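You operate a simulated robot arm through the tools that you are given. There is no shell and no other tool. Be economical: measure what you need, move in short steps, check, and stop when the job is done.

You are at the controls of a simulated robot arm. One attempt, no reset.

JOB
Fetch the blue-topped cap from the locked white cabinet and lock up again.
Fine: it is in the top drawer; put it on the cabinet top, shut the drawer, then turn the key back to locked. Leave the other caps and the door latch. Set down upright: what you pick out. Where these are worked on the way, their far stop is far enough and under half their travel is too little: steel key in the cabinet lock.

Only the result counts: the job must be done as asked and must still hold three seconds after the hand-in. Knocking over, shifting, dropping, spilling or breaking anything else fails it. A push-on lid holds only when it is set on centred and level and pressed home; a screw cap is set on level and turned clockwise until tight.

ROBOT AND FRAMES
A 6-joint arm with a fingered hand on a trunk, on a base that drives. Base frame: it is fixed to the floor where the robot stands at the start and does not move with it; the origin is under the middle of the robot, x ahead of it, y to its left, z up. Units: cm, degrees, N and s.
With the tool pointing down near the work surface it reaches from about 10 to 70 cm from the robot's upright axis, wherever it stands. Its first joint turns from -166.0 to 166.0 degrees. Places, roughly: black latch on the cabinet door [70, -20, 60]; steel key in the cabinet lock [60, 0, 90]; top drawer of the white cabinet [80, 20, 80]; top of the white cabinet [90, 0, 90]. Payload 5 kg.
The TCP is the grasp point between the finger pads, 3.6 cm short of the fingertips. In the tool frame z runs along the fingers and y along their closing line. The gripper opens to 12 cm. The gripper's body begins 4.2 cm behind the TCP. The gripper is a hand of 4 fingers: y runs from the thumb to the fingers, the wrist lies at [-1.9, -12.3, -21.1] in the tool frame.
Orientation is that of the tool frame in the base frame, as a unit quaternion [x, y, z, w]. With the fingers straight down and the wrist toward the robot, the tool's x, y and z point along [0, 1, 0], [1, 0, 0] and [0, 0, -1] of the base frame.

CONTROLS
- The arm moves only by the tool move_arm. Its argument "steps" is a list of rows, each an object of numbers (a shift or turn left out is 0): "x", "y", "z": the shift along the tool's x, y, z in units of 200 mm (1.0 is 200 mm); "ax", "ay", "az": the turn, a rotation vector about the tool's x, y, z in units of 60 degrees (1.0 is 60 degrees). In form: [{"x": .., "y": .., "z": .., "ax": .., "ay": .., "az": ..}, ...]. A call has 1 to 8 rows; each row is the pose to reach, as a shift and turn from the pose commanded when the call began, along the tool's axes at that moment. A call with a number of a shift or a turn outside -1 to 1 is refused whole. Each row takes 0.2 s and may step no farther than 5 cm and 8.6 degrees from the row before; otherwise, the whole call is refused. A pose out of reach is approached as far as the arm can. The call stops where the force on the tool passes 90 N (or 10 N more than at its start, if that is more) or the arm is blocked; 0.2 s more then pass. In this call time passes only in rows, and 0.2 s behind the last. It gives the time, the measured TCP pose, the force on the tool (base axes), the opening and the grip force at its end, in the units of the frame above (readings bear some noise), with the torque about the TCP (base axes, N m) and any sound that the robot's microphone picked up.
- Cameras (640 x 400 px; columns grow to the right, rows downward): "scene" is now at [9.04, 1.89, 174.43]; the picture's right is [0.31, -0.95, 0.00], its down [-0.85, -0.28, -0.45] and it looks along [0.43, 0.14, -0.89] (base axes); focal length 261 px, centre (320, 200). "wrist" rides on the gripper at [7.3, -10.1, -14.2] in the tool frame; the picture's right is [-0.79, 0.29, -0.54], its down [-0.56, -0.70, 0.44] and it looks along [-0.25, 0.65, 0.71] (tool axes); focal length 280 px, centre (320, 200). There is no depth. A picture from a camera that has moved, and an enlarged one, comes with that camera's place and axes in the base frame and with its lens.
- capture(camera): a new picture of that camera. It takes no simulated time.
- lift_body(by): slides the trunk up (or, below 0, down) by that many cm; the arm and the scene camera ride with it, the base frame stays. It gives what a move gives, with no picture.
- roll_base(legs): drives the robot by 1 to 6 legs, each [ahead, turn to the left] in cm and degrees, along the robot's own axes; the way and the turn of a leg run together, so that a leg with both is an arc; at most 150 cm and 180 degrees a leg. The arm and the cameras ride along, it lands a little off, and it stops where it bumps. It gives what a move gives.
- curl_fingers(index, middle, ring, thumb_bend, thumb_turn): sets how far each is bent, from 0 (flat) to 1 (curled in); at 0.3 the hand is open as for a grip, at 0.7 the pads meet at the TCP. One left out holds its place. A second passes; each finger stops where it meets its share of the squeeze, and holds until it gets a number again. It is the only way to open and close the hand. It gives what a move gives, with no picture; readings hold the bend of each and the force on the fingers (four entries, about 0 where the hand has none), thumb and palm. thumb_turn goes from beside the hand (0) to across from the fingers (1), as for a grip.
- pan_tilt(pan, tilt): turns the head with the scene camera to pan (to the left, within 86 degrees either way) and tilt (down, from -29 to 69), counted from straight ahead of the robot. It gives what a move gives.
- inspect(camera, box): a new picture of the part [left, top, right, bottom] of that camera's present view, enlarged. It takes no simulated time.
- job_done(): hands the job in; it is judged then, once.

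Work in short steps. Places have to be worked out from the pictures, the camera data and where the tool is seen: move nearer, look again, correct. Check each grasp and each placing, and mend what went wrong. You have 120 turns and 78 pictures in all, those below and enlarged ones among them. Open the gripper and draw the arm clear of the work before you hand the job in, unless the task says otherwise; then end with one line.

The tools are called after "Emit:" as a command line: name --argument value ..., lists and objects as JSON in quotes. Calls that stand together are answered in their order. move_arm: Moves the arm, as the interface text tells. Its arguments: {"type":"object","properties":{"steps":{"type":"array"}},"required":["steps"]} The other tools are called the same way: lift_body (by) slides the trunk up or down; curl_fingers (index, middle, ring, thumb_bend, thumb_turn) moves the fingers one by one; roll_base (legs) drives the base; pan_tilt (pan, tilt) turns the head that bears the scene camera; capture (camera) takes a picture; inspect (camera, box) takes an enlarged picture of a part of a camera's view; job_done () hands the job in.

At the start:

```text
time_s: 0.0
tool_pos: [57.15, -4.38, 120.49]
tool_rot: [0.707, 0.707, 0.0, 0.0]
force: [-0.8, -0.1, -0.1]
moment: [0.02, -0.02, 0.01]
opening: 11.97
grip_force: 0.1
shape: jaw
bend: [0.3, 0.3, 0.3, 0.3, 0.98]
finger forces: [0.0, 0.0, 0.0, 0.1, 0.0, 0.0]
trunk travel left (down, up): [-78.0, 6.0]
robot x, y, heading: [-0.13, -0.36, -0.5]
head pan, tilt: [18.1, 63.3]
```

scene: 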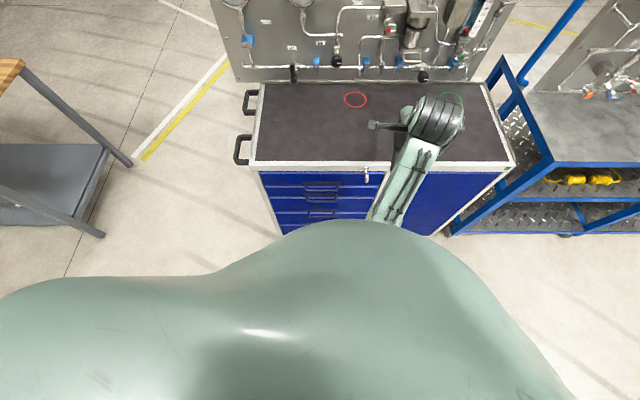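
wrist: 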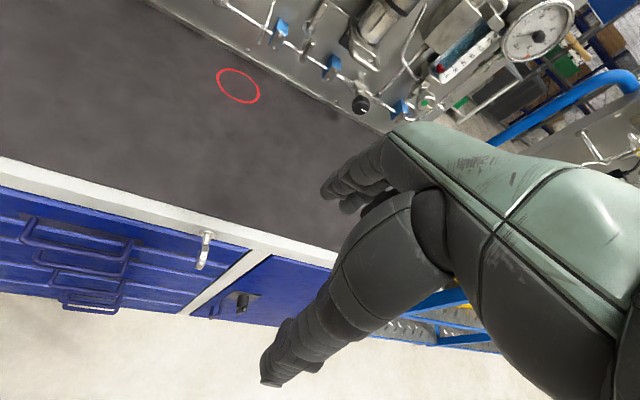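

I start with enlarged views of the key and drawers from both cameras.

Emit:
inspect --camera "scene" --box '[230, 70, 530, 240]'

Emit:
inspect --camera "wrist" --box '[0, 150, 340, 340]'

```text
2.13 times, centred on (380, 155) of scene
camera zoom: at [9.04, 1.89, 174.43], right [0.31, -0.95, 0.0], down [-0.85, -0.28, -0.45], along [0.43, 0.14, -0.89], focal length 557 px, centre (192, 296)
```

zoom: 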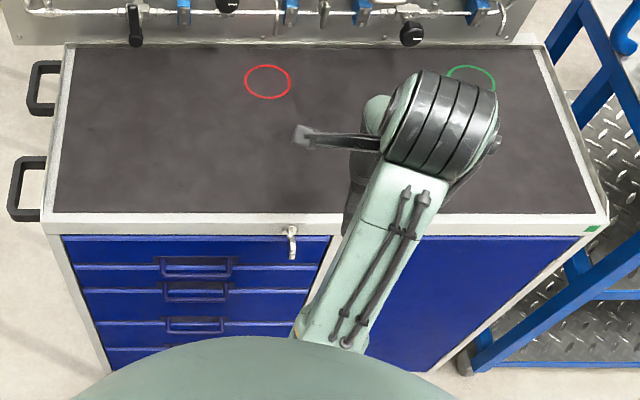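

```text
1.88 times, centred on (170, 245) of wrist
camera zoom: at [47.02, 2.74, 134.65], right [0.29, -0.79, 0.54], down [-0.7, -0.56, -0.44], along [0.65, -0.25, -0.71], focal length 528 px, centre (602, 115)
```

zoom: 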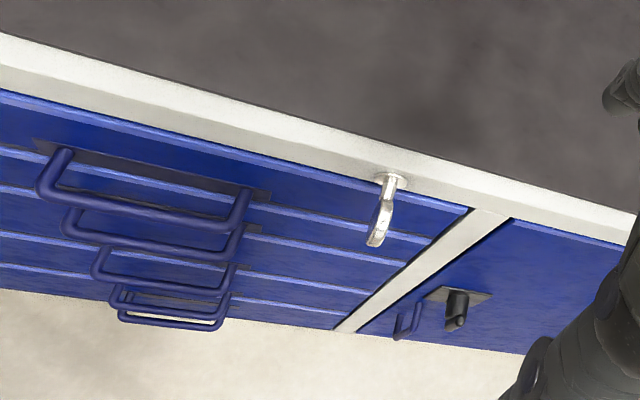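

Key seems near [65.6, 2.5, 94] on the front rim, bow reaching to about x=62. I draw the hand back from the cabinet to look at it from lower.

Emit:
move_arm --steps '[{"y": -0.2}, {"y": -0.4}, {"y": -0.6}, {"y": -0.8}, {"y": -0.8, "ax": -0.14}, {"y": -0.8, "ax": -0.28}, {"y": -0.8, "ax": -0.42}]'

Emit:
lift_body --by -22

Emit:
capture --camera "wrist"

Emit:
capture --camera "scene"

```text
time_s: 1.6
tool_pos: [46.83, -7.94, 114.21]
tool_rot: [0.69, 0.69, 0.155, 0.156]
force: [2.4, -0.9, 0.7]
moment: [0.1, 0.09, 0.06]
opening: 12.0
grip_force: 0.0
shape: jaw
bend: [0.3, 0.3, 0.3, 0.3, 0.98]
finger forces: [0.1, 0.0, 0.0, 0.0, 0.1, 0.0]
out of reach, approached as far as the arm can: row 1, 2, 3, 4, 5, 6, 7
trunk travel left (down, up): [-78.0, 6.0]
robot x, y, heading: [-0.14, 0.04, 0.3]
head pan, tilt: [18.1, 63.3]
```

```text
time_s: 3.9
tool_pos: [46.55, -7.7, 92.39]
tool_rot: [0.689, 0.691, 0.153, 0.155]
force: [-0.4, -0.7, -1.0]
moment: [-0.02, -0.01, -0.01]
opening: 11.99
grip_force: 0.1
shape: jaw
bend: [0.3, 0.3, 0.3, 0.3, 0.98]
finger forces: [0.1, 0.0, 0.0, 0.0, 0.0, 0.1]
trunk travel left (down, up): [-56.0, 28.0]
robot x, y, heading: [0.09, -0.15, 0.1]
head pan, tilt: [18.1, 63.3]
```

```text
73 pictures are left
camera wrist: at [31.34, -0.34, 100.8], right [0.03, -0.79, 0.62], down [-0.44, -0.56, -0.7], along [0.9, -0.25, -0.36], focal length 280 px, centre (320, 200)
```

wrist: 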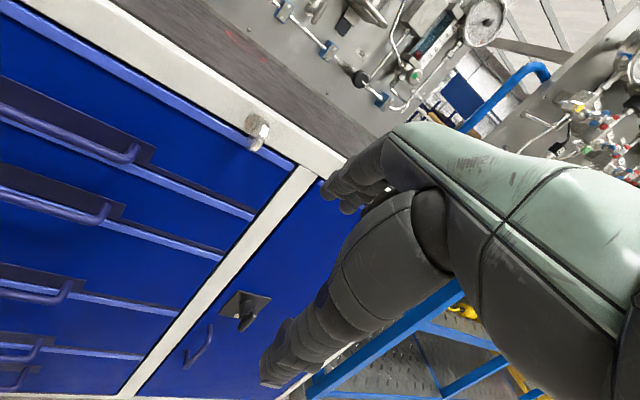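

```text
72 pictures are left
camera scene: at [10.13, 1.86, 152.29], right [0.31, -0.95, 0.0], down [-0.85, -0.28, -0.44], along [0.42, 0.14, -0.9], focal length 261 px, centre (320, 200)
```

scene: 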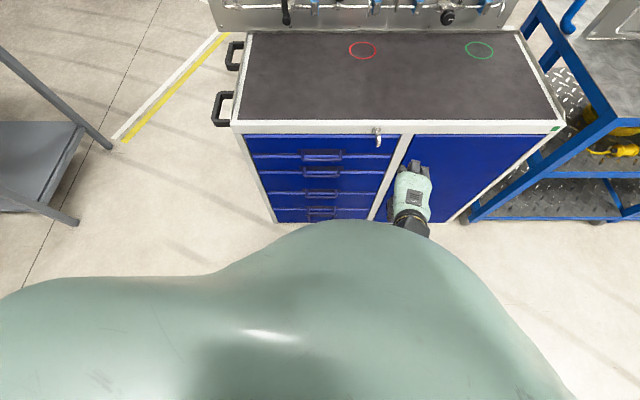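

The key is now seen almost head-on; I enlarge it in the wrist view.

Emit:
inspect --camera "wrist" --box '[210, 90, 310, 170]'

Emit:
inspect --camera "scene" --box '[330, 105, 430, 165]'

```text
5.00 times, centred on (260, 130) of wrist
camera zoom: at [31.34, -0.34, 100.8], right [0.03, -0.79, 0.62], down [-0.44, -0.56, -0.7], along [0.9, -0.25, -0.36], focal length 1402 px, centre (620, 550)
```

zoom: 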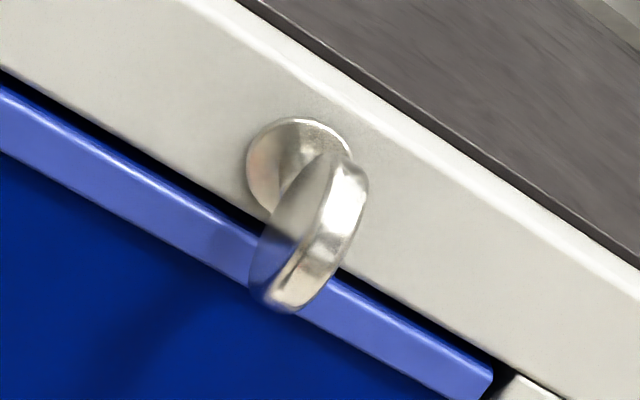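

```text
6.40 times, centred on (380, 135) of scene
camera zoom: at [10.13, 1.86, 152.29], right [0.31, -0.95, 0.0], down [-0.85, -0.28, -0.44], along [0.42, 0.14, -0.9], focal length 1670 px, centre (-64, 616)
```

zoom: 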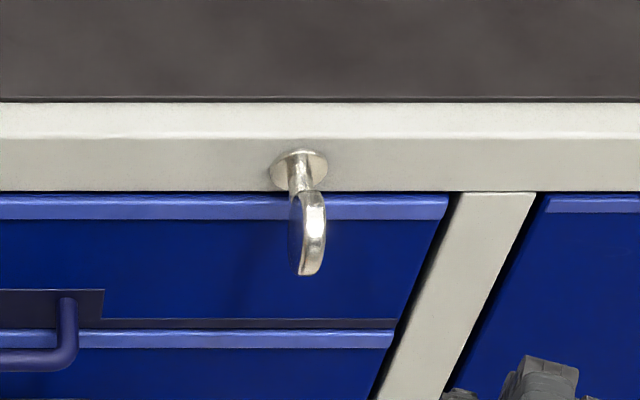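

The cabinet front edge lies along the scene picture's right axis, so the cabinet is yawed about 18° left: its inward direction is about [0.95, 0.31, 0], the lock rosette at about [67.4, 2.6, 89.7], and the key bow stands upright at about [63.8, 1.3, 89.7]. I turn the base 18° left to face it squarely.

Emit:
roll_base --legs '[[0, 18]]'

Emit:
pan_tilt --pan -10 --tilt 50

Emit:
capture --camera "scene"

```text
time_s: 5.5
tool_pos: [46.67, 7.0, 92.31]
tool_rot: [0.575, 0.788, 0.176, 0.13]
force: [-0.1, 0.2, 0.0]
moment: [-0.03, 0.0, -0.02]
opening: 11.98
grip_force: 0.0
shape: jaw
bend: [0.3, 0.3, 0.3, 0.3, 0.98]
finger forces: [0.0, 0.0, 0.0, 0.0, 0.1, 0.1]
trunk travel left (down, up): [-56.0, 28.0]
robot x, y, heading: [-0.05, -0.09, 17.9]
head pan, tilt: [18.1, 63.3]
```

```text
time_s: 6.4
tool_pos: [46.64, 7.04, 92.47]
tool_rot: [0.574, 0.789, 0.177, 0.131]
force: [-1.0, 0.0, 0.0]
moment: [0.02, -0.02, 0.0]
opening: 12.0
grip_force: 0.0
shape: jaw
bend: [0.3, 0.3, 0.3, 0.3, 0.98]
finger forces: [0.0, 0.1, 0.0, 0.0, 0.0, 0.1]
trunk travel left (down, up): [-56.0, 28.0]
robot x, y, heading: [-0.06, -0.19, 17.9]
head pan, tilt: [-10.0, 50.0]
```

```text
69 pictures are left
camera scene: at [11.44, 2.22, 153.99], right [0.14, -0.99, 0.0], down [-0.76, -0.11, -0.64], along [0.63, 0.09, -0.77], focal length 261 px, centre (320, 200)
```

scene: 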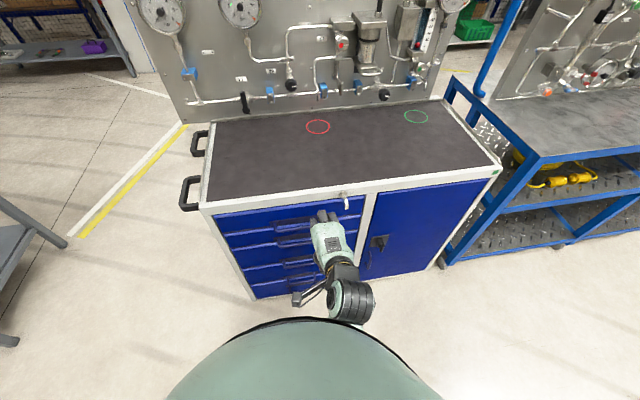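

Facing squarely now (heading 17.9°). I swing the hand toward pointing forward while shifting it right and a bit ahead, still short of the key.

Emit:
move_arm --steps '[{"x": -0.13, "y": 0.045, "z": 0.021, "ax": -0.14}, {"x": -0.26, "y": 0.09, "z": 0.042, "ax": -0.28}, {"x": -0.39, "y": 0.135, "z": 0.063, "ax": -0.42}, {"x": -0.52, "y": 0.18, "z": 0.085, "ax": -0.56}, {"x": -0.65, "y": 0.226, "z": 0.107, "ax": -0.7}, {"x": -0.78, "y": 0.272, "z": 0.128, "ax": -0.84}, {"x": -0.9, "y": 0.317, "z": 0.149, "ax": -0.98}]'

```text
time_s: 8.0
tool_pos: [58.4, -8.19, 92.79]
tool_rot: [0.435, 0.598, 0.543, 0.397]
force: [1.0, -0.5, 0.1]
moment: [-0.01, -0.01, 0.03]
opening: 12.01
grip_force: 0.0
shape: jaw
bend: [0.3, 0.3, 0.3, 0.3, 0.98]
finger forces: [0.0, 0.1, 0.0, 0.0, 0.0, 0.0]
trunk travel left (down, up): [-56.0, 28.0]
robot x, y, heading: [0.07, 0.11, 17.8]
head pan, tilt: [-10.0, 50.0]
```

Reachable. I level the hand to point straight ahead, then begin the roll so the fingers close sideways.

Emit:
move_arm --steps '[{"ax": -0.1}]'

Emit:
move_arm --steps '[{"az": -0.14}, {"az": -0.28}, {"az": -0.42}, {"az": -0.56}, {"az": -0.7}, {"az": -0.84}, {"az": -0.98}]'

```text
time_s: 8.4
tool_pos: [58.35, -8.35, 92.85]
tool_rot: [0.414, 0.57, 0.574, 0.419]
force: [-0.5, -0.4, 0.4]
moment: [-0.01, -0.01, 0.04]
opening: 11.99
grip_force: 0.0
shape: jaw
bend: [0.3, 0.3, 0.3, 0.3, 0.98]
finger forces: [0.0, 0.0, 0.1, 0.0, 0.0, 0.1]
trunk travel left (down, up): [-56.0, 28.0]
robot x, y, heading: [0.11, 0.34, 17.9]
head pan, tilt: [-10.0, 50.0]
```

```text
time_s: 10.0
tool_pos: [58.29, -8.18, 92.96]
tool_rot: [0.078, 0.699, 0.292, 0.648]
force: [-0.2, -0.3, -0.1]
moment: [0.0, -0.05, 0.0]
opening: 11.98
grip_force: 0.1
shape: jaw
bend: [0.3, 0.3, 0.3, 0.3, 0.98]
finger forces: [0.0, 0.1, 0.0, 0.1, 0.1, 0.1]
trunk travel left (down, up): [-56.0, 28.0]
robot x, y, heading: [0.14, -0.04, 17.8]
head pan, tilt: [-10.0, 50.0]
```

Finishing the roll to 90°, then a look through the wrist camera.

Emit:
move_arm --steps '[{"az": -0.13}, {"az": -0.26}, {"az": -0.39}, {"az": -0.52}]'

Emit:
capture --camera "wrist"

Emit:
inspect --camera "scene" --box '[290, 160, 410, 235]'

```text
time_s: 11.0
tool_pos: [58.31, -8.13, 92.95]
tool_rot: [-0.111, 0.695, 0.107, 0.702]
force: [-0.1, -0.2, 0.6]
moment: [0.02, -0.01, -0.02]
opening: 11.99
grip_force: 0.1
shape: jaw
bend: [0.3, 0.3, 0.3, 0.3, 0.98]
finger forces: [0.0, 0.0, 0.0, 0.1, 0.0, 0.1]
trunk travel left (down, up): [-56.0, 28.0]
robot x, y, heading: [0.17, -0.17, 18.0]
head pan, tilt: [-10.0, 50.0]
```

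```text
68 pictures are left
camera wrist: at [47.91, -22.25, 85.53], right [-0.61, 0.11, 0.78], down [0.63, -0.53, 0.57], along [0.48, 0.84, 0.26], focal length 280 px, centre (320, 200)
```

wrist: 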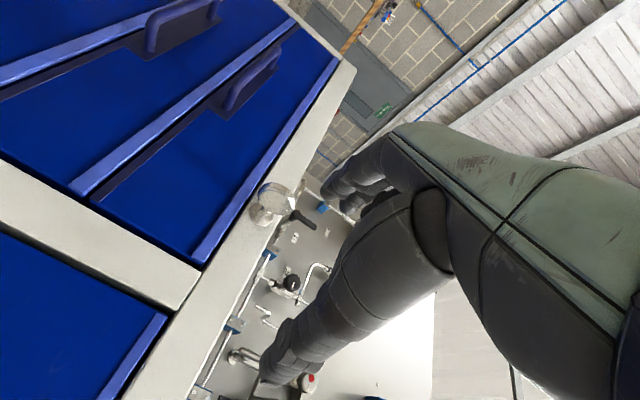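

```text
5.33 times, centred on (350, 198) of scene
camera zoom: at [10.55, 1.91, 154.06], right [0.14, -0.99, 0.0], down [-0.76, -0.11, -0.64], along [0.64, 0.09, -0.77], focal length 1392 px, centre (160, 213)
```

zoom: 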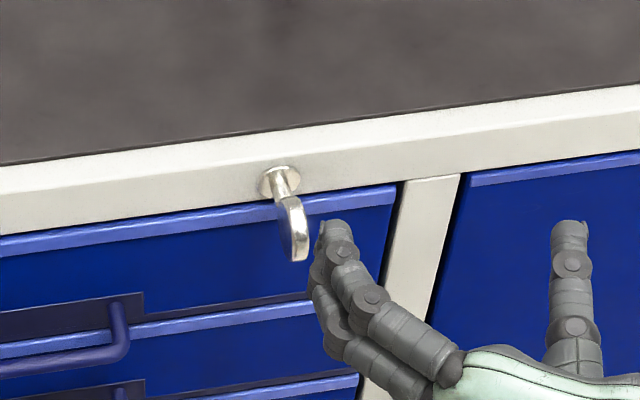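

Both views agree: bow centre about [64.5, 1.4, 89.3], rosette about [67.7, 2.5, 89.4]. I shift left and down to line up with the key axis, then look before advancing.

Emit:
move_arm --steps '[{"x": 0.09, "y": 0.18}, {"x": 0.175, "y": 0.362}]'

Emit:
inspect --camera "scene" --box '[290, 160, 410, 235]'

Emit:
inspect --camera "wrist" --box '[160, 100, 480, 300]'

```text
time_s: 11.6
tool_pos: [56.07, -1.12, 89.57]
tool_rot: [-0.111, 0.695, 0.107, 0.703]
force: [-0.4, -0.1, 0.3]
moment: [0.0, 0.0, 0.02]
opening: 11.98
grip_force: 0.1
shape: jaw
bend: [0.3, 0.3, 0.3, 0.3, 0.98]
finger forces: [0.0, 0.1, 0.0, 0.0, 0.0, 0.0]
trunk travel left (down, up): [-56.0, 28.0]
robot x, y, heading: [-0.14, 0.15, 17.9]
head pan, tilt: [-10.0, 50.0]
```

```text
5.33 times, centred on (350, 198) of scene
camera zoom: at [10.52, 1.97, 154.07], right [0.14, -0.99, 0.0], down [-0.76, -0.11, -0.64], along [0.64, 0.09, -0.77], focal length 1392 px, centre (160, 213)
```

zoom: 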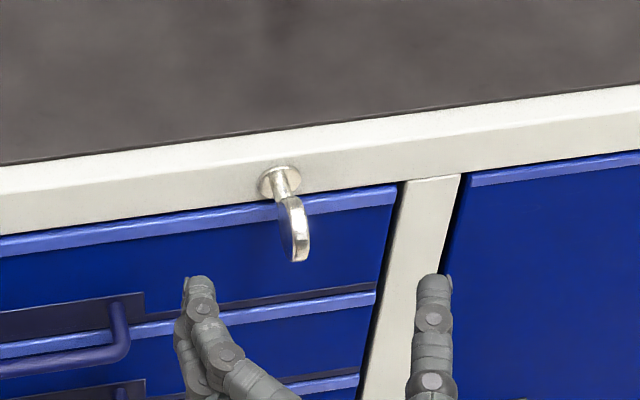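

```text
2.00 times, centred on (320, 200) of wrist
camera zoom: at [45.78, -15.21, 82.06], right [-0.61, 0.11, 0.78], down [0.63, -0.53, 0.57], along [0.48, 0.84, 0.26], focal length 561 px, centre (320, 200)
```

zoom: 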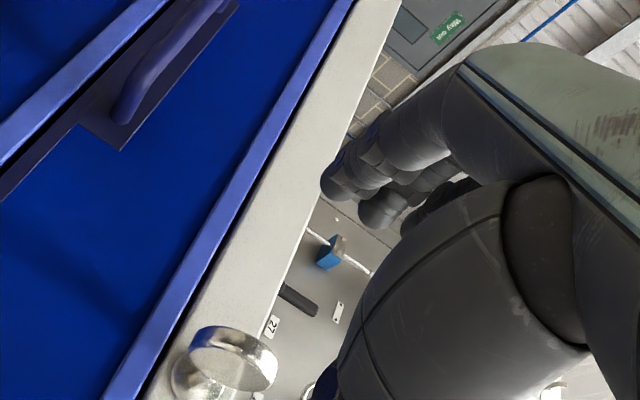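

Thumb and fingers straddle the key line evenly. I advance 7.5 cm so the pads come beside the bow.

Emit:
move_arm --steps '[{"z": 0.13}, {"z": 0.26}, {"z": 0.375}]'

Emit:
inspect --camera "scene" --box '[290, 160, 410, 235]'

Emit:
capture --camera "wrist"

```text
time_s: 12.4
tool_pos: [63.28, 1.0, 89.41]
tool_rot: [-0.111, 0.695, 0.109, 0.702]
force: [0.1, 0.0, -0.6]
moment: [-0.01, -0.03, -0.03]
opening: 12.02
grip_force: 0.0
shape: jaw
bend: [0.3, 0.3, 0.3, 0.3, 0.98]
finger forces: [0.1, 0.0, 0.0, 0.1, 0.0, 0.0]
trunk travel left (down, up): [-56.0, 28.0]
robot x, y, heading: [-0.05, 0.01, 18.0]
head pan, tilt: [-10.0, 50.0]
```

```text
5.33 times, centred on (350, 198) of scene
camera zoom: at [10.63, 1.93, 154.06], right [0.14, -0.99, 0.0], down [-0.76, -0.11, -0.64], along [0.64, 0.09, -0.77], focal length 1392 px, centre (160, 213)
```

zoom: 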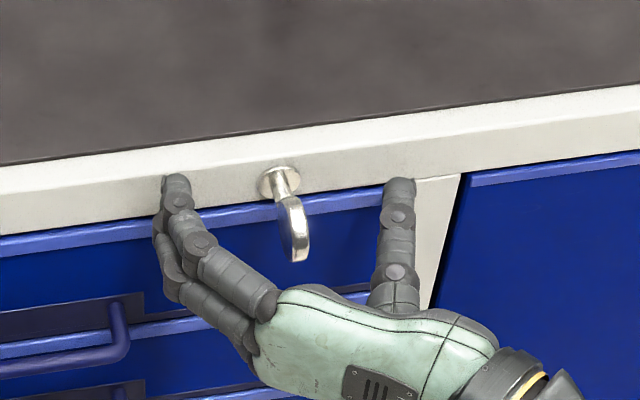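

```text
63 pictures are left
camera wrist: at [52.99, -13.02, 82.1], right [-0.61, 0.11, 0.78], down [0.63, -0.53, 0.57], along [0.48, 0.84, 0.26], focal length 280 px, centre (320, 200)
```

wrist: 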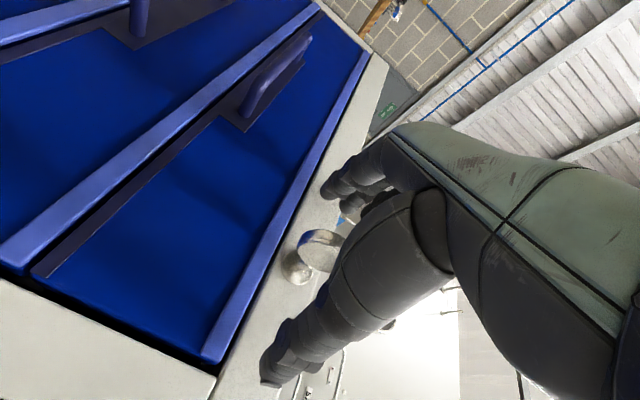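

The bow lies between thumb and fingers with no contact yet. I close the hand on it.

Emit:
curl_fingers --index 0.72 --middle 0.72 --ring 0.72 --thumb_bend 0.72

Emit:
inspect --camera "scene" --box '[290, 160, 410, 235]'

```text
time_s: 13.4
tool_pos: [63.25, 1.06, 89.54]
tool_rot: [-0.111, 0.695, 0.109, 0.702]
force: [5.6, 5.6, 1.8]
moment: [-0.05, -0.03, 0.05]
opening: 1.06
grip_force: 8.9
shape: fingers
bend: [0.71, 0.68, 0.72, 0.69, 0.97]
finger forces: [5.7, 5.7, 0.0, 0.0, 5.2, 0.0]
trunk travel left (down, up): [-56.0, 28.0]
robot x, y, heading: [0.12, -0.03, 17.8]
head pan, tilt: [-10.0, 50.0]
```

```text
5.33 times, centred on (350, 198) of scene
camera zoom: at [10.62, 2.03, 154.06], right [0.14, -0.99, 0.0], down [-0.76, -0.11, -0.64], along [0.64, 0.09, -0.77], focal length 1392 px, centre (160, 213)
```

zoom: 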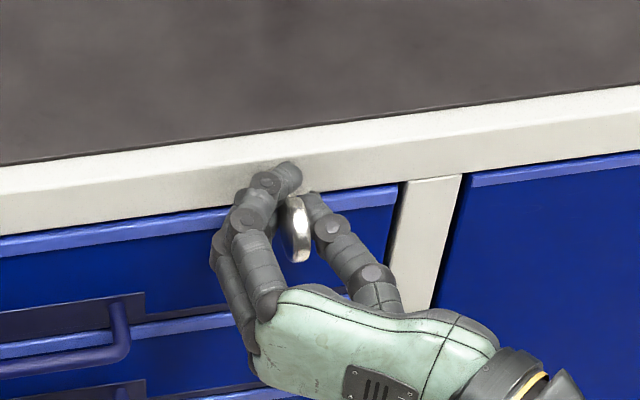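

Index, middle and thumb grip the bow at 1.06 cm opening. I squeeze a bit firmer and test a small clockwise turn, watching the torque.

Emit:
curl_fingers --index 0.85 --middle 0.85 --thumb_bend 0.85

Emit:
move_arm --steps '[{"az": 0.08}, {"az": 0.16}]'

```text
time_s: 14.4
tool_pos: [63.31, 1.04, 89.71]
tool_rot: [-0.11, 0.694, 0.109, 0.703]
force: [19.3, 4.2, 14.7]
moment: [0.15, -0.36, 0.0]
opening: 0.94
grip_force: 19.5
shape: fingers
bend: [0.71, 0.71, 0.72, 0.72, 0.96]
finger forces: [10.8, 10.8, 0.1, 0.0, 17.3, 0.0]
trunk travel left (down, up): [-56.0, 28.0]
robot x, y, heading: [0.16, 0.16, 18.1]
head pan, tilt: [-10.0, 50.0]
```

```text
time_s: 15.0
tool_pos: [63.34, 0.98, 89.44]
tool_rot: [-0.051, 0.701, 0.167, 0.691]
force: [25.1, 1.3, 19.8]
moment: [0.17, -0.45, -0.2]
opening: 0.95
grip_force: 20.5
shape: fingers
bend: [0.71, 0.71, 0.72, 0.71, 0.96]
finger forces: [11.1, 12.7, 0.1, 0.0, 17.8, 0.0]
trunk travel left (down, up): [-56.0, 28.0]
robot x, y, heading: [0.19, -0.13, 17.9]
head pan, tilt: [-10.0, 50.0]
```

The torque about the key axis hardly changed over 10°; I look whether the key followed.

Emit:
inspect --camera "scene" --box '[310, 180, 370, 220]'

Emit:
inspect --camera "wrist" --box '[240, 180, 400, 300]'

```text
10.00 times, centred on (340, 200) of scene
camera zoom: at [10.72, 1.92, 154.06], right [0.14, -0.99, 0.0], down [-0.76, -0.11, -0.64], along [0.64, 0.09, -0.77], focal length 2610 px, centre (120, 200)
```

zoom: 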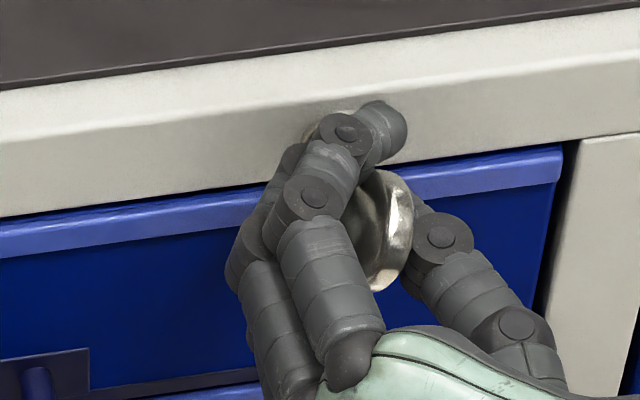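

```text
3.33 times, centred on (320, 240) of wrist
camera zoom: at [52.6, -11.77, 80.51], right [-0.57, -0.02, 0.82], down [0.66, -0.61, 0.44], along [0.49, 0.79, 0.36], focal length 935 px, centre (320, 67)
```

zoom: 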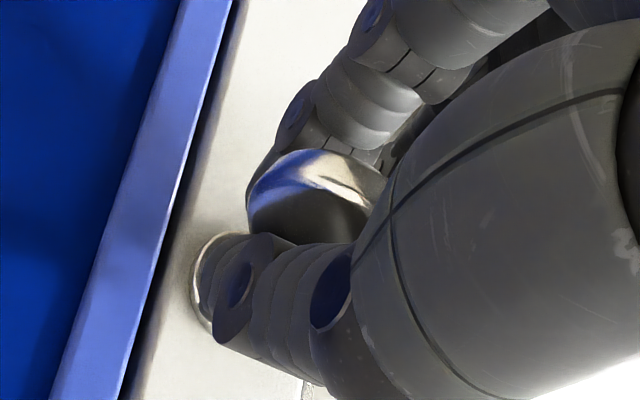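

The key does seem to turn with the hand. I continue clockwise in measured steps.

Emit:
move_arm --steps '[{"az": 0.12}, {"az": 0.24}, {"az": 0.36}, {"az": 0.48}]'

Emit:
inspect --camera "scene" --box '[310, 180, 370, 220]'

```text
time_s: 16.0
tool_pos: [63.25, 1.02, 89.4]
tool_rot: [0.126, 0.692, 0.334, 0.627]
force: [24.8, -6.2, 15.5]
moment: [0.13, -0.35, -0.41]
opening: 0.96
grip_force: 20.0
shape: fingers
bend: [0.71, 0.7, 0.72, 0.72, 0.97]
finger forces: [11.8, 12.1, 0.0, 0.1, 16.6, 0.0]
trunk travel left (down, up): [-56.0, 28.0]
robot x, y, heading: [-0.46, -0.09, 17.7]
head pan, tilt: [-10.0, 50.0]
```

```text
10.00 times, centred on (340, 200) of scene
camera zoom: at [10.76, 1.78, 154.05], right [0.14, -0.99, 0.0], down [-0.76, -0.1, -0.64], along [0.64, 0.09, -0.77], focal length 2610 px, centre (120, 200)
```

zoom: 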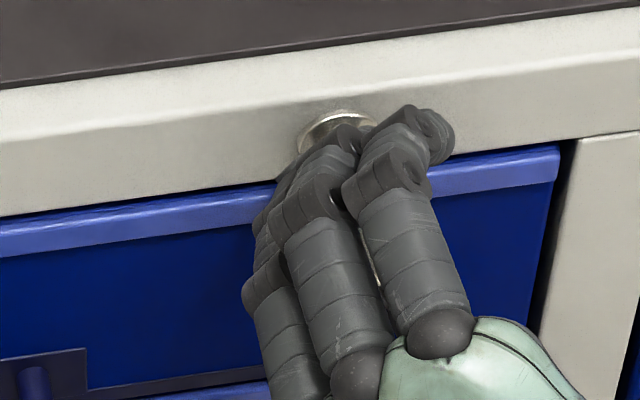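

About 38° turned with little resistance; continuing.

Emit:
move_arm --steps '[{"az": 0.12}, {"az": 0.24}, {"az": 0.36}, {"az": 0.48}, {"az": 0.6}, {"az": 0.72}]'

Emit:
inspect --camera "wrist" --box '[240, 180, 400, 300]'

Emit:
inspect --camera "scene" --box '[310, 180, 370, 220]'

```text
time_s: 17.4
tool_pos: [63.21, 1.0, 89.08]
tool_rot: [0.372, 0.599, 0.541, 0.458]
force: [14.2, -9.2, -0.5]
moment: [-0.21, -0.01, -0.38]
opening: 0.93
grip_force: 21.7
shape: fingers
bend: [0.71, 0.68, 0.72, 0.72, 0.97]
finger forces: [9.0, 13.8, 0.1, 0.1, 21.9, 0.0]
trunk travel left (down, up): [-56.0, 28.0]
robot x, y, heading: [-0.13, 0.02, 18.0]
head pan, tilt: [-10.0, 50.0]
```

```text
3.33 times, centred on (320, 240) of wrist
camera zoom: at [48.07, 2.05, 77.96], right [-0.29, -0.87, 0.4], down [0.63, -0.49, -0.61], along [0.72, 0.07, 0.69], focal length 935 px, centre (320, 67)
```

zoom: 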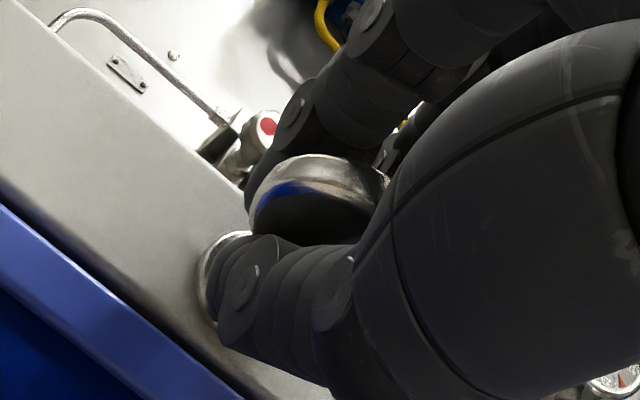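

```text
10.00 times, centred on (340, 200) of scene
camera zoom: at [10.8, 1.76, 154.03], right [0.14, -0.99, 0.0], down [-0.76, -0.1, -0.64], along [0.64, 0.09, -0.77], focal length 2610 px, centre (120, 200)
```

zoom: 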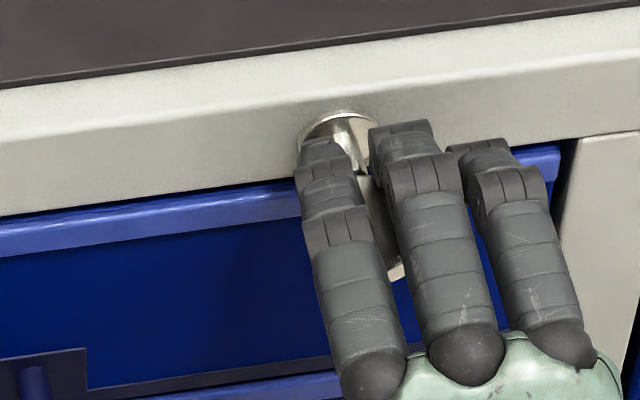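

The bow keeps its place in the hand, so the key has turned with it (~80°). I continue gently to the far stop.

Emit:
move_arm --steps '[{"az": 0.08}, {"az": 0.16}, {"az": 0.24}]'

```text
time_s: 18.2
tool_pos: [63.23, 1.18, 89.26]
tool_rot: [0.444, 0.547, 0.595, 0.387]
force: [3.0, -3.8, -7.6]
moment: [-0.4, 0.13, -0.1]
opening: 0.93
grip_force: 23.6
shape: fingers
bend: [0.71, 0.67, 0.72, 0.72, 0.98]
finger forces: [6.4, 13.1, 0.0, 0.0, 27.7, 0.0]
trunk travel left (down, up): [-56.0, 28.0]
robot x, y, heading: [0.29, 0.01, 17.9]
head pan, tilt: [-10.0, 50.0]
```

Still turning with modest torque; a bit more to find the stop.

Emit:
move_arm --steps '[{"az": 0.08}, {"az": 0.16}, {"az": 0.24}]'

Emit:
inspect --camera "wrist" --box '[240, 180, 400, 300]'

Emit:
inspect --camera "scene" --box '[310, 180, 370, 220]'

```text
time_s: 19.0
tool_pos: [63.21, 0.81, 89.33]
tool_rot: [0.506, 0.495, 0.636, 0.309]
force: [7.2, 13.2, -14.2]
moment: [-0.54, 0.31, 0.41]
opening: 1.0
grip_force: 23.3
shape: fingers
bend: [0.71, 0.68, 0.72, 0.71, 0.98]
finger forces: [6.5, 11.3, 0.0, 0.0, 29.0, 0.1]
out of reach, approached as far as the arm can: row 3
trunk travel left (down, up): [-56.0, 28.0]
robot x, y, heading: [-0.02, -0.07, 18.0]
head pan, tilt: [-10.0, 50.0]
```

```text
3.33 times, centred on (320, 240) of wrist
camera zoom: at [46.54, 5.94, 82.26], right [-0.25, -0.97, 0.0], down [0.51, -0.13, -0.85], along [0.82, -0.21, 0.53], focal length 935 px, centre (320, 67)
```

zoom: 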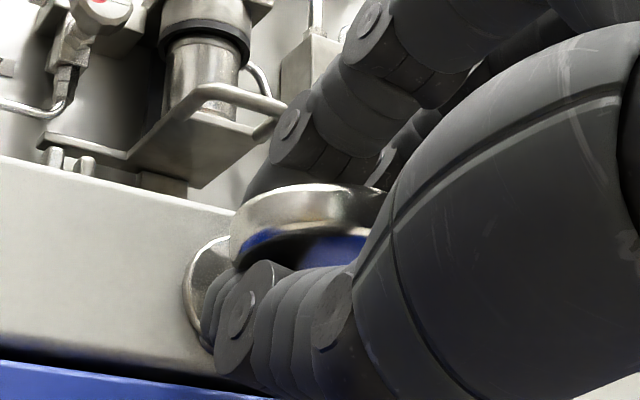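

```text
10.00 times, centred on (340, 200) of scene
camera zoom: at [10.95, 2.27, 154.02], right [0.14, -0.99, 0.0], down [-0.76, -0.11, -0.64], along [0.63, 0.09, -0.77], focal length 2610 px, centre (120, 200)
```

zoom: 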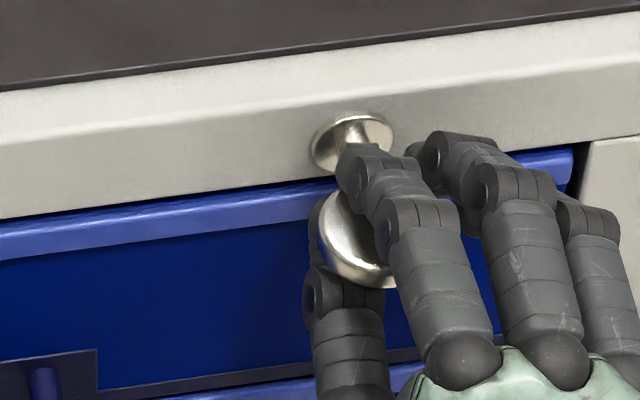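

The bow now lies flat and the hand began to slip past it: the far stop at about 90°. I ease back the overshoot, open and look.

Emit:
move_arm --steps '[{"az": -0.1}, {"az": -0.2}]'

Emit:
curl_fingers --index 0.3 --middle 0.3 --ring 0.3 --thumb_bend 0.3

Emit:
inspect --camera "scene" --box '[310, 180, 370, 220]'

Emit:
inspect --camera "wrist" --box '[240, 180, 400, 300]'

```text
time_s: 19.6
tool_pos: [63.36, 0.39, 89.48]
tool_rot: [0.454, 0.538, 0.602, 0.375]
force: [12.4, 6.3, -13.5]
moment: [-0.25, 0.31, 0.06]
opening: 1.05
grip_force: 21.9
shape: fingers
bend: [0.71, 0.71, 0.72, 0.71, 0.95]
finger forces: [7.6, 13.6, 0.1, 0.0, 22.4, 0.0]
trunk travel left (down, up): [-56.0, 28.0]
robot x, y, heading: [0.1, -0.38, 18.1]
head pan, tilt: [-10.0, 50.0]
```

```text
time_s: 20.6
tool_pos: [63.2, 0.35, 89.61]
tool_rot: [0.453, 0.538, 0.603, 0.376]
force: [0.1, -0.3, -0.1]
moment: [-0.02, 0.0, 0.0]
opening: 12.3
grip_force: 0.0
shape: fingers
bend: [0.3, 0.3, 0.3, 0.3, 0.97]
finger forces: [0.0, 0.0, 0.0, 0.0, 0.0, 0.1]
trunk travel left (down, up): [-56.0, 28.0]
robot x, y, heading: [0.23, -0.33, 17.8]
head pan, tilt: [-10.0, 50.0]
```

```text
10.00 times, centred on (340, 200) of scene
camera zoom: at [10.6, 1.91, 154.06], right [0.14, -0.99, 0.0], down [-0.76, -0.11, -0.64], along [0.64, 0.09, -0.77], focal length 2610 px, centre (120, 200)
```

zoom: 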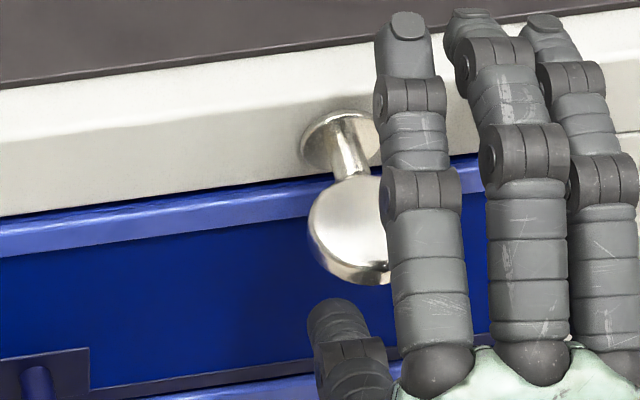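

```text
3.33 times, centred on (320, 240) of wrist
camera zoom: at [47.03, 4.2, 80.42], right [-0.27, -0.95, 0.17], down [0.57, -0.29, -0.77], along [0.78, -0.11, 0.62], focal length 935 px, centre (320, 67)
```

zoom: 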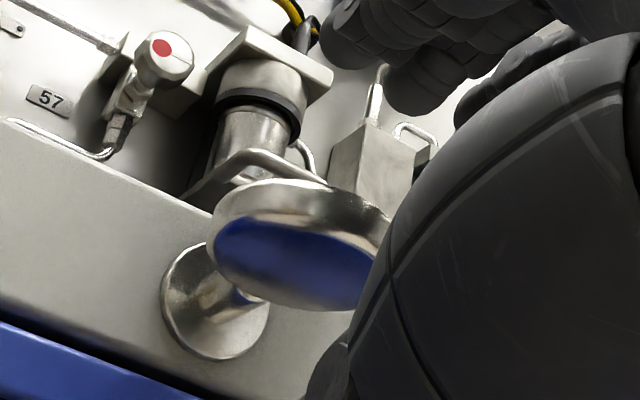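

The bow is horizontal: key turned 90°. I back off straight and level the roll, then look at the drawer handle.

Emit:
move_arm --steps '[{"z": -0.15}, {"z": -0.3}, {"z": -0.45, "az": -0.06}, {"z": -0.5, "az": -0.12}]'

Emit:
inspect --camera "scene" --box '[200, 160, 400, 285]'

Emit:
capture --camera "wrist"

```text
time_s: 21.6
tool_pos: [53.53, -2.77, 89.42]
tool_rot: [0.418, 0.566, 0.578, 0.413]
force: [1.2, -0.6, -1.2]
moment: [0.03, 0.01, 0.0]
opening: 12.33
grip_force: 0.1
shape: fingers
bend: [0.3, 0.3, 0.3, 0.3, 0.97]
finger forces: [0.1, 0.1, 0.0, 0.0, 0.0, 0.0]
trunk travel left (down, up): [-56.0, 28.0]
robot x, y, heading: [0.09, -0.15, 17.9]
head pan, tilt: [-10.0, 50.0]
```

```text
3.20 times, centred on (300, 222) of scene
camera zoom: at [10.6, 1.9, 154.06], right [0.14, -0.99, 0.0], down [-0.76, -0.11, -0.64], along [0.64, 0.09, -0.77], focal length 835 px, centre (384, 128)
```

zoom: 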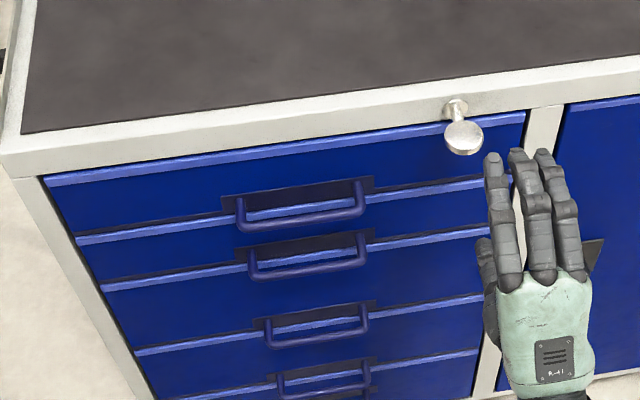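

```text
51 pictures are left
camera wrist: at [37.81, -0.06, 79.37], right [-0.27, -0.92, 0.27], down [0.6, -0.38, -0.71], along [0.75, -0.03, 0.66], focal length 280 px, centre (320, 200)
```

wrist: 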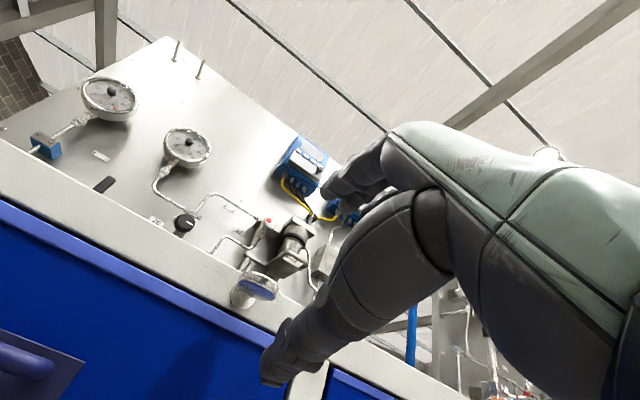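

Handle bar of the top drawer works out at n≈61.4 (along the cabinet normal), lateral centre l≈−1.4, z≈80. I shift the hand left in front of it and lower the trunk.

Emit:
move_arm --steps '[{"x": 0.18, "z": 0.05}, {"x": 0.36, "z": 0.1}, {"x": 0.54, "z": 0.15}, {"x": 0.72, "z": 0.2}, {"x": 0.885, "z": 0.2}]'

Emit:
lift_body --by -9.4

Emit:
inspect --camera "scene" --box '[200, 160, 400, 285]'

```text
time_s: 22.8
tool_pos: [51.87, 12.4, 90.15]
tool_rot: [0.412, 0.573, 0.577, 0.411]
force: [-0.8, 0.3, 0.9]
moment: [-0.01, 0.0, -0.05]
opening: 12.3
grip_force: 0.1
shape: fingers
bend: [0.3, 0.3, 0.3, 0.3, 0.98]
finger forces: [0.0, 0.0, 0.0, 0.1, 0.0, 0.0]
out of reach, approached as far as the arm can: row 4, 5
trunk travel left (down, up): [-56.0, 28.0]
robot x, y, heading: [0.03, 0.09, 18.3]
head pan, tilt: [-10.0, 50.0]
```

```text
time_s: 24.1
tool_pos: [51.91, 12.41, 80.74]
tool_rot: [0.412, 0.573, 0.577, 0.411]
force: [-0.8, -0.2, 0.1]
moment: [0.04, 0.0, 0.02]
opening: 12.3
grip_force: 0.0
shape: fingers
bend: [0.3, 0.3, 0.3, 0.3, 0.98]
finger forces: [0.1, 0.0, 0.0, 0.1, 0.0, 0.0]
trunk travel left (down, up): [-46.6, 37.4]
robot x, y, heading: [0.08, -0.23, 18.1]
head pan, tilt: [-10.0, 50.0]
```

```text
3.20 times, centred on (300, 222) of scene
camera zoom: at [10.55, 1.9, 144.67], right [0.14, -0.99, 0.0], down [-0.76, -0.11, -0.64], along [0.64, 0.09, -0.77], focal length 835 px, centre (384, 128)
```

zoom: 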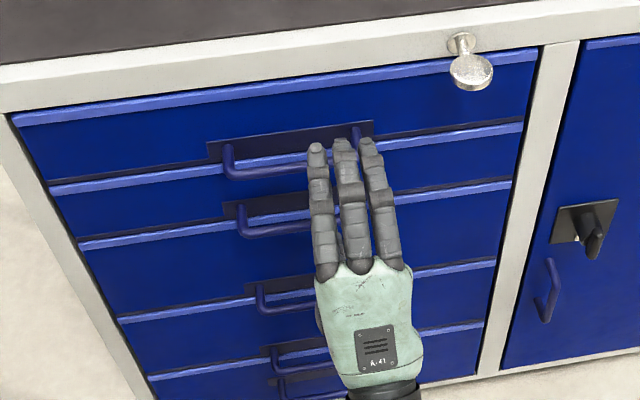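

The hand sits slightly above and in front of the top handle, over its right half. I advance onto the bar.

Emit:
move_arm --steps '[{"z": 0.1, "y": -0.02}, {"z": 0.2, "y": -0.03}, {"z": 0.31, "y": -0.03}]'

Emit:
inspect --camera "scene" --box '[240, 160, 360, 235]'

Emit:
capture --camera "wrist"

```text
time_s: 24.9
tool_pos: [58.01, 13.49, 80.4]
tool_rot: [0.409, 0.576, 0.577, 0.41]
force: [-0.6, 0.6, -1.0]
moment: [0.0, -0.02, -0.01]
opening: 12.32
grip_force: 0.1
shape: fingers
bend: [0.3, 0.3, 0.3, 0.3, 0.98]
finger forces: [0.0, 0.0, 0.0, 0.0, 0.0, 0.1]
out of reach, approached as far as the arm can: row 2, 3
trunk travel left (down, up): [-46.6, 37.4]
robot x, y, heading: [0.11, -0.35, 18.0]
head pan, tilt: [-10.0, 50.0]
```

```text
5.33 times, centred on (300, 198) of scene
camera zoom: at [10.65, 1.91, 144.66], right [0.14, -0.99, 0.0], down [-0.76, -0.11, -0.64], along [0.64, 0.09, -0.77], focal length 1392 px, centre (427, 213)
```

zoom: 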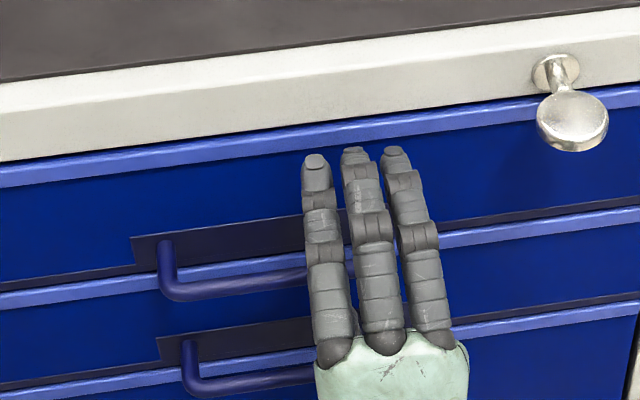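

```text
48 pictures are left
camera wrist: at [42.31, 15.55, 70.26], right [-0.25, -0.92, 0.29], down [0.6, -0.38, -0.7], along [0.76, 0.0, 0.65], focal length 280 px, centre (320, 200)
```

wrist: 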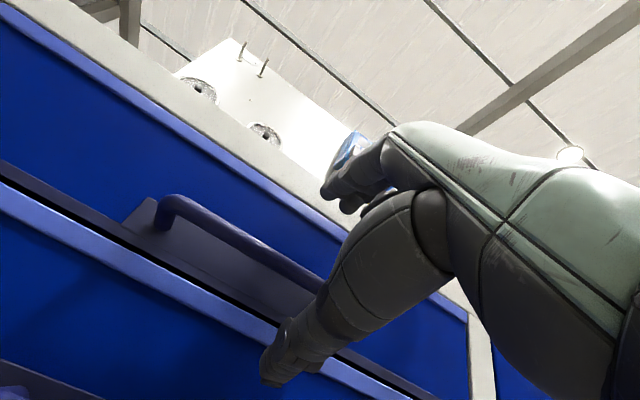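

Fingers are above the bar, thumb below, with the TCP about 2 cm short. I creep a bit further in before closing.

Emit:
move_arm --steps '[{"z": 0.04, "x": 0.0}, {"z": 0.07, "x": 0.0}]'

Emit:
curl_fingers --index 0.8 --middle 0.8 --ring 0.8 --thumb_bend 0.75

Emit:
inspect --camera "scene" --box '[240, 160, 360, 235]'

```text
time_s: 25.5
tool_pos: [59.24, 13.57, 80.39]
tool_rot: [0.409, 0.577, 0.576, 0.41]
force: [0.6, -0.1, 0.8]
moment: [0.01, -0.03, -0.03]
opening: 12.31
grip_force: 0.0
shape: fingers
bend: [0.3, 0.3, 0.3, 0.3, 0.98]
finger forces: [0.1, 0.0, 0.0, 0.0, 0.0, 0.1]
out of reach, approached as far as the arm can: row 2
trunk travel left (down, up): [-46.6, 37.4]
robot x, y, heading: [0.03, -0.14, 17.9]
head pan, tilt: [-10.0, 50.0]
```

```text
time_s: 26.5
tool_pos: [59.4, 13.49, 80.24]
tool_rot: [0.41, 0.578, 0.576, 0.408]
force: [5.5, -2.5, -16.1]
moment: [-0.47, 0.04, 0.14]
opening: 0.49
grip_force: 21.8
shape: fingers
bend: [0.77, 0.77, 0.76, 0.67, 0.97]
finger forces: [6.9, 5.7, 7.3, 0.0, 24.0, 0.0]
trunk travel left (down, up): [-46.6, 37.4]
robot x, y, heading: [-0.16, -0.23, 18.0]
head pan, tilt: [-10.0, 50.0]
```

```text
5.33 times, centred on (300, 198) of scene
camera zoom: at [10.84, 1.91, 144.63], right [0.14, -0.99, 0.0], down [-0.76, -0.11, -0.64], along [0.64, 0.09, -0.77], focal length 1392 px, centre (427, 213)
```

zoom: 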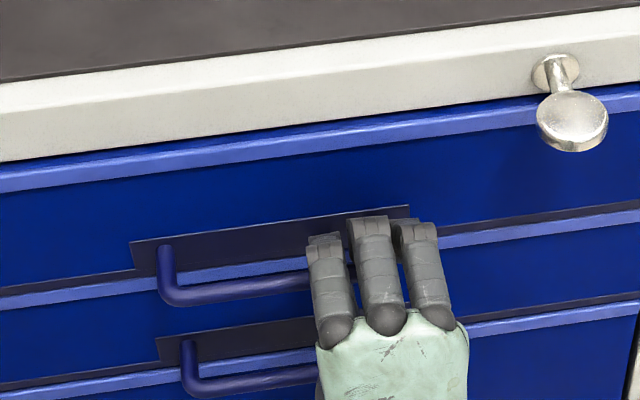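

All three fingers are hooked over and around the bar with the thumb pressing. I drive straight back 6 cm as a test pull.

Emit:
roll_base --legs '[[-6, 0]]'

Emit:
capture --camera "scene"

```text
time_s: 27.5
tool_pos: [53.63, 11.75, 80.56]
tool_rot: [0.409, 0.577, 0.576, 0.41]
force: [-1.9, -2.7, -10.3]
moment: [-0.48, 0.01, 0.12]
opening: 0.87
grip_force: 23.8
shape: fingers
bend: [0.79, 0.79, 0.79, 0.67, 0.97]
finger forces: [6.4, 5.1, 8.3, 0.1, 27.2, 0.0]
trunk travel left (down, up): [-46.6, 37.4]
robot x, y, heading: [-6.03, -2.17, 17.9]
head pan, tilt: [-10.0, 50.0]
```

```text
46 pictures are left
camera scene: at [4.82, 0.12, 144.67], right [0.14, -0.99, 0.0], down [-0.76, -0.11, -0.64], along [0.64, 0.09, -0.77], focal length 261 px, centre (320, 200)
```

scene: 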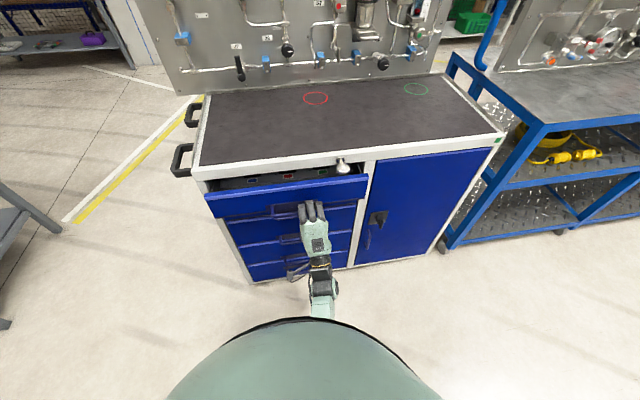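

The drawer opens. I pull another 16 cm.

Emit:
roll_base --legs '[[-16, 0]]'

Emit:
capture --camera "scene"

```text
time_s: 29.0
tool_pos: [38.41, 6.96, 80.41]
tool_rot: [0.408, 0.577, 0.577, 0.408]
force: [2.1, -8.6, -7.1]
moment: [-0.59, -0.13, -0.05]
opening: 0.83
grip_force: 25.9
shape: fingers
bend: [0.79, 0.79, 0.79, 0.67, 0.97]
finger forces: [7.4, 6.3, 9.8, 0.2, 28.3, 0.0]
trunk travel left (down, up): [-46.6, 37.4]
robot x, y, heading: [-20.72, -6.33, 18.1]
head pan, tilt: [-10.0, 50.0]
```

```text
45 pictures are left
camera scene: at [-10.26, -4.94, 144.66], right [0.14, -0.99, 0.0], down [-0.76, -0.11, -0.64], along [0.64, 0.09, -0.77], focal length 261 px, centre (320, 200)
```

scene: 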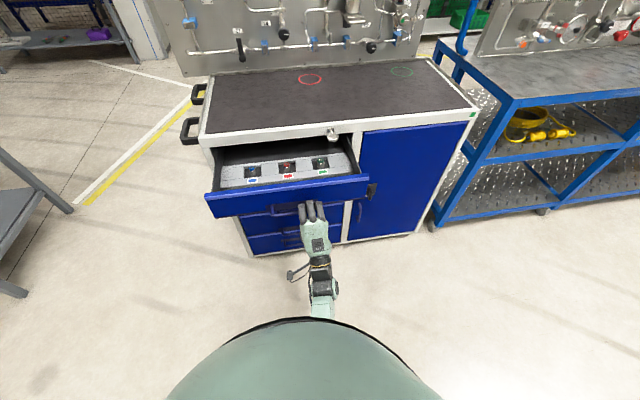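

Open about 22 cm, three caps visible in nests. I enlarge.

Emit:
inspect --camera "scene" --box '[200, 120, 380, 230]'

```text
3.56 times, centred on (290, 175) of scene
camera zoom: at [-10.26, -4.94, 144.66], right [0.14, -0.99, 0.0], down [-0.76, -0.11, -0.64], along [0.64, 0.09, -0.77], focal length 928 px, centre (427, 289)
```

zoom: 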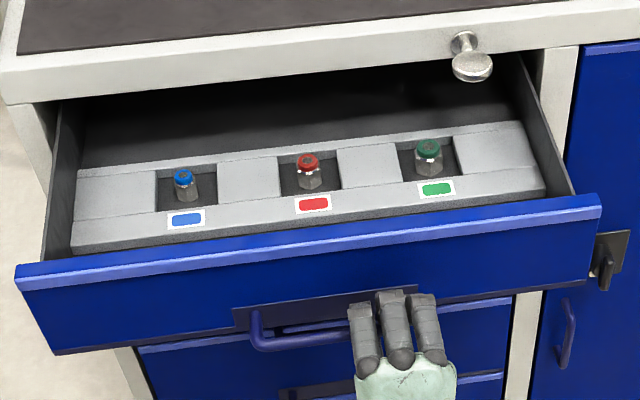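

The blue cap sits deep near n≈60, close under the cabinet rim, so I pull the drawer further for hand room.

Emit:
roll_base --legs '[[-10, 0]]'

Emit:
inspect --camera "scene" --box '[180, 100, 400, 235]'

```text
time_s: 30.2
tool_pos: [29.05, 3.81, 80.33]
tool_rot: [0.409, 0.578, 0.576, 0.409]
force: [0.5, -5.0, -6.7]
moment: [-0.52, -0.14, 0.01]
opening: 0.83
grip_force: 25.2
shape: fingers
bend: [0.79, 0.79, 0.79, 0.67, 0.97]
finger forces: [7.5, 6.6, 9.9, 0.0, 27.3, 0.0]
trunk travel left (down, up): [-46.6, 37.4]
robot x, y, heading: [-30.26, -10.09, 18.0]
head pan, tilt: [-10.0, 50.0]
```

```text
2.91 times, centred on (290, 168) of scene
camera zoom: at [-19.61, -7.93, 144.66], right [0.14, -0.99, 0.0], down [-0.76, -0.11, -0.64], along [0.64, 0.09, -0.77], focal length 759 px, centre (407, 294)
```

zoom: 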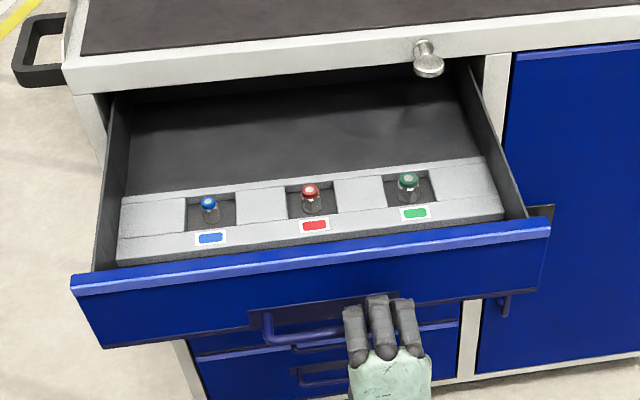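

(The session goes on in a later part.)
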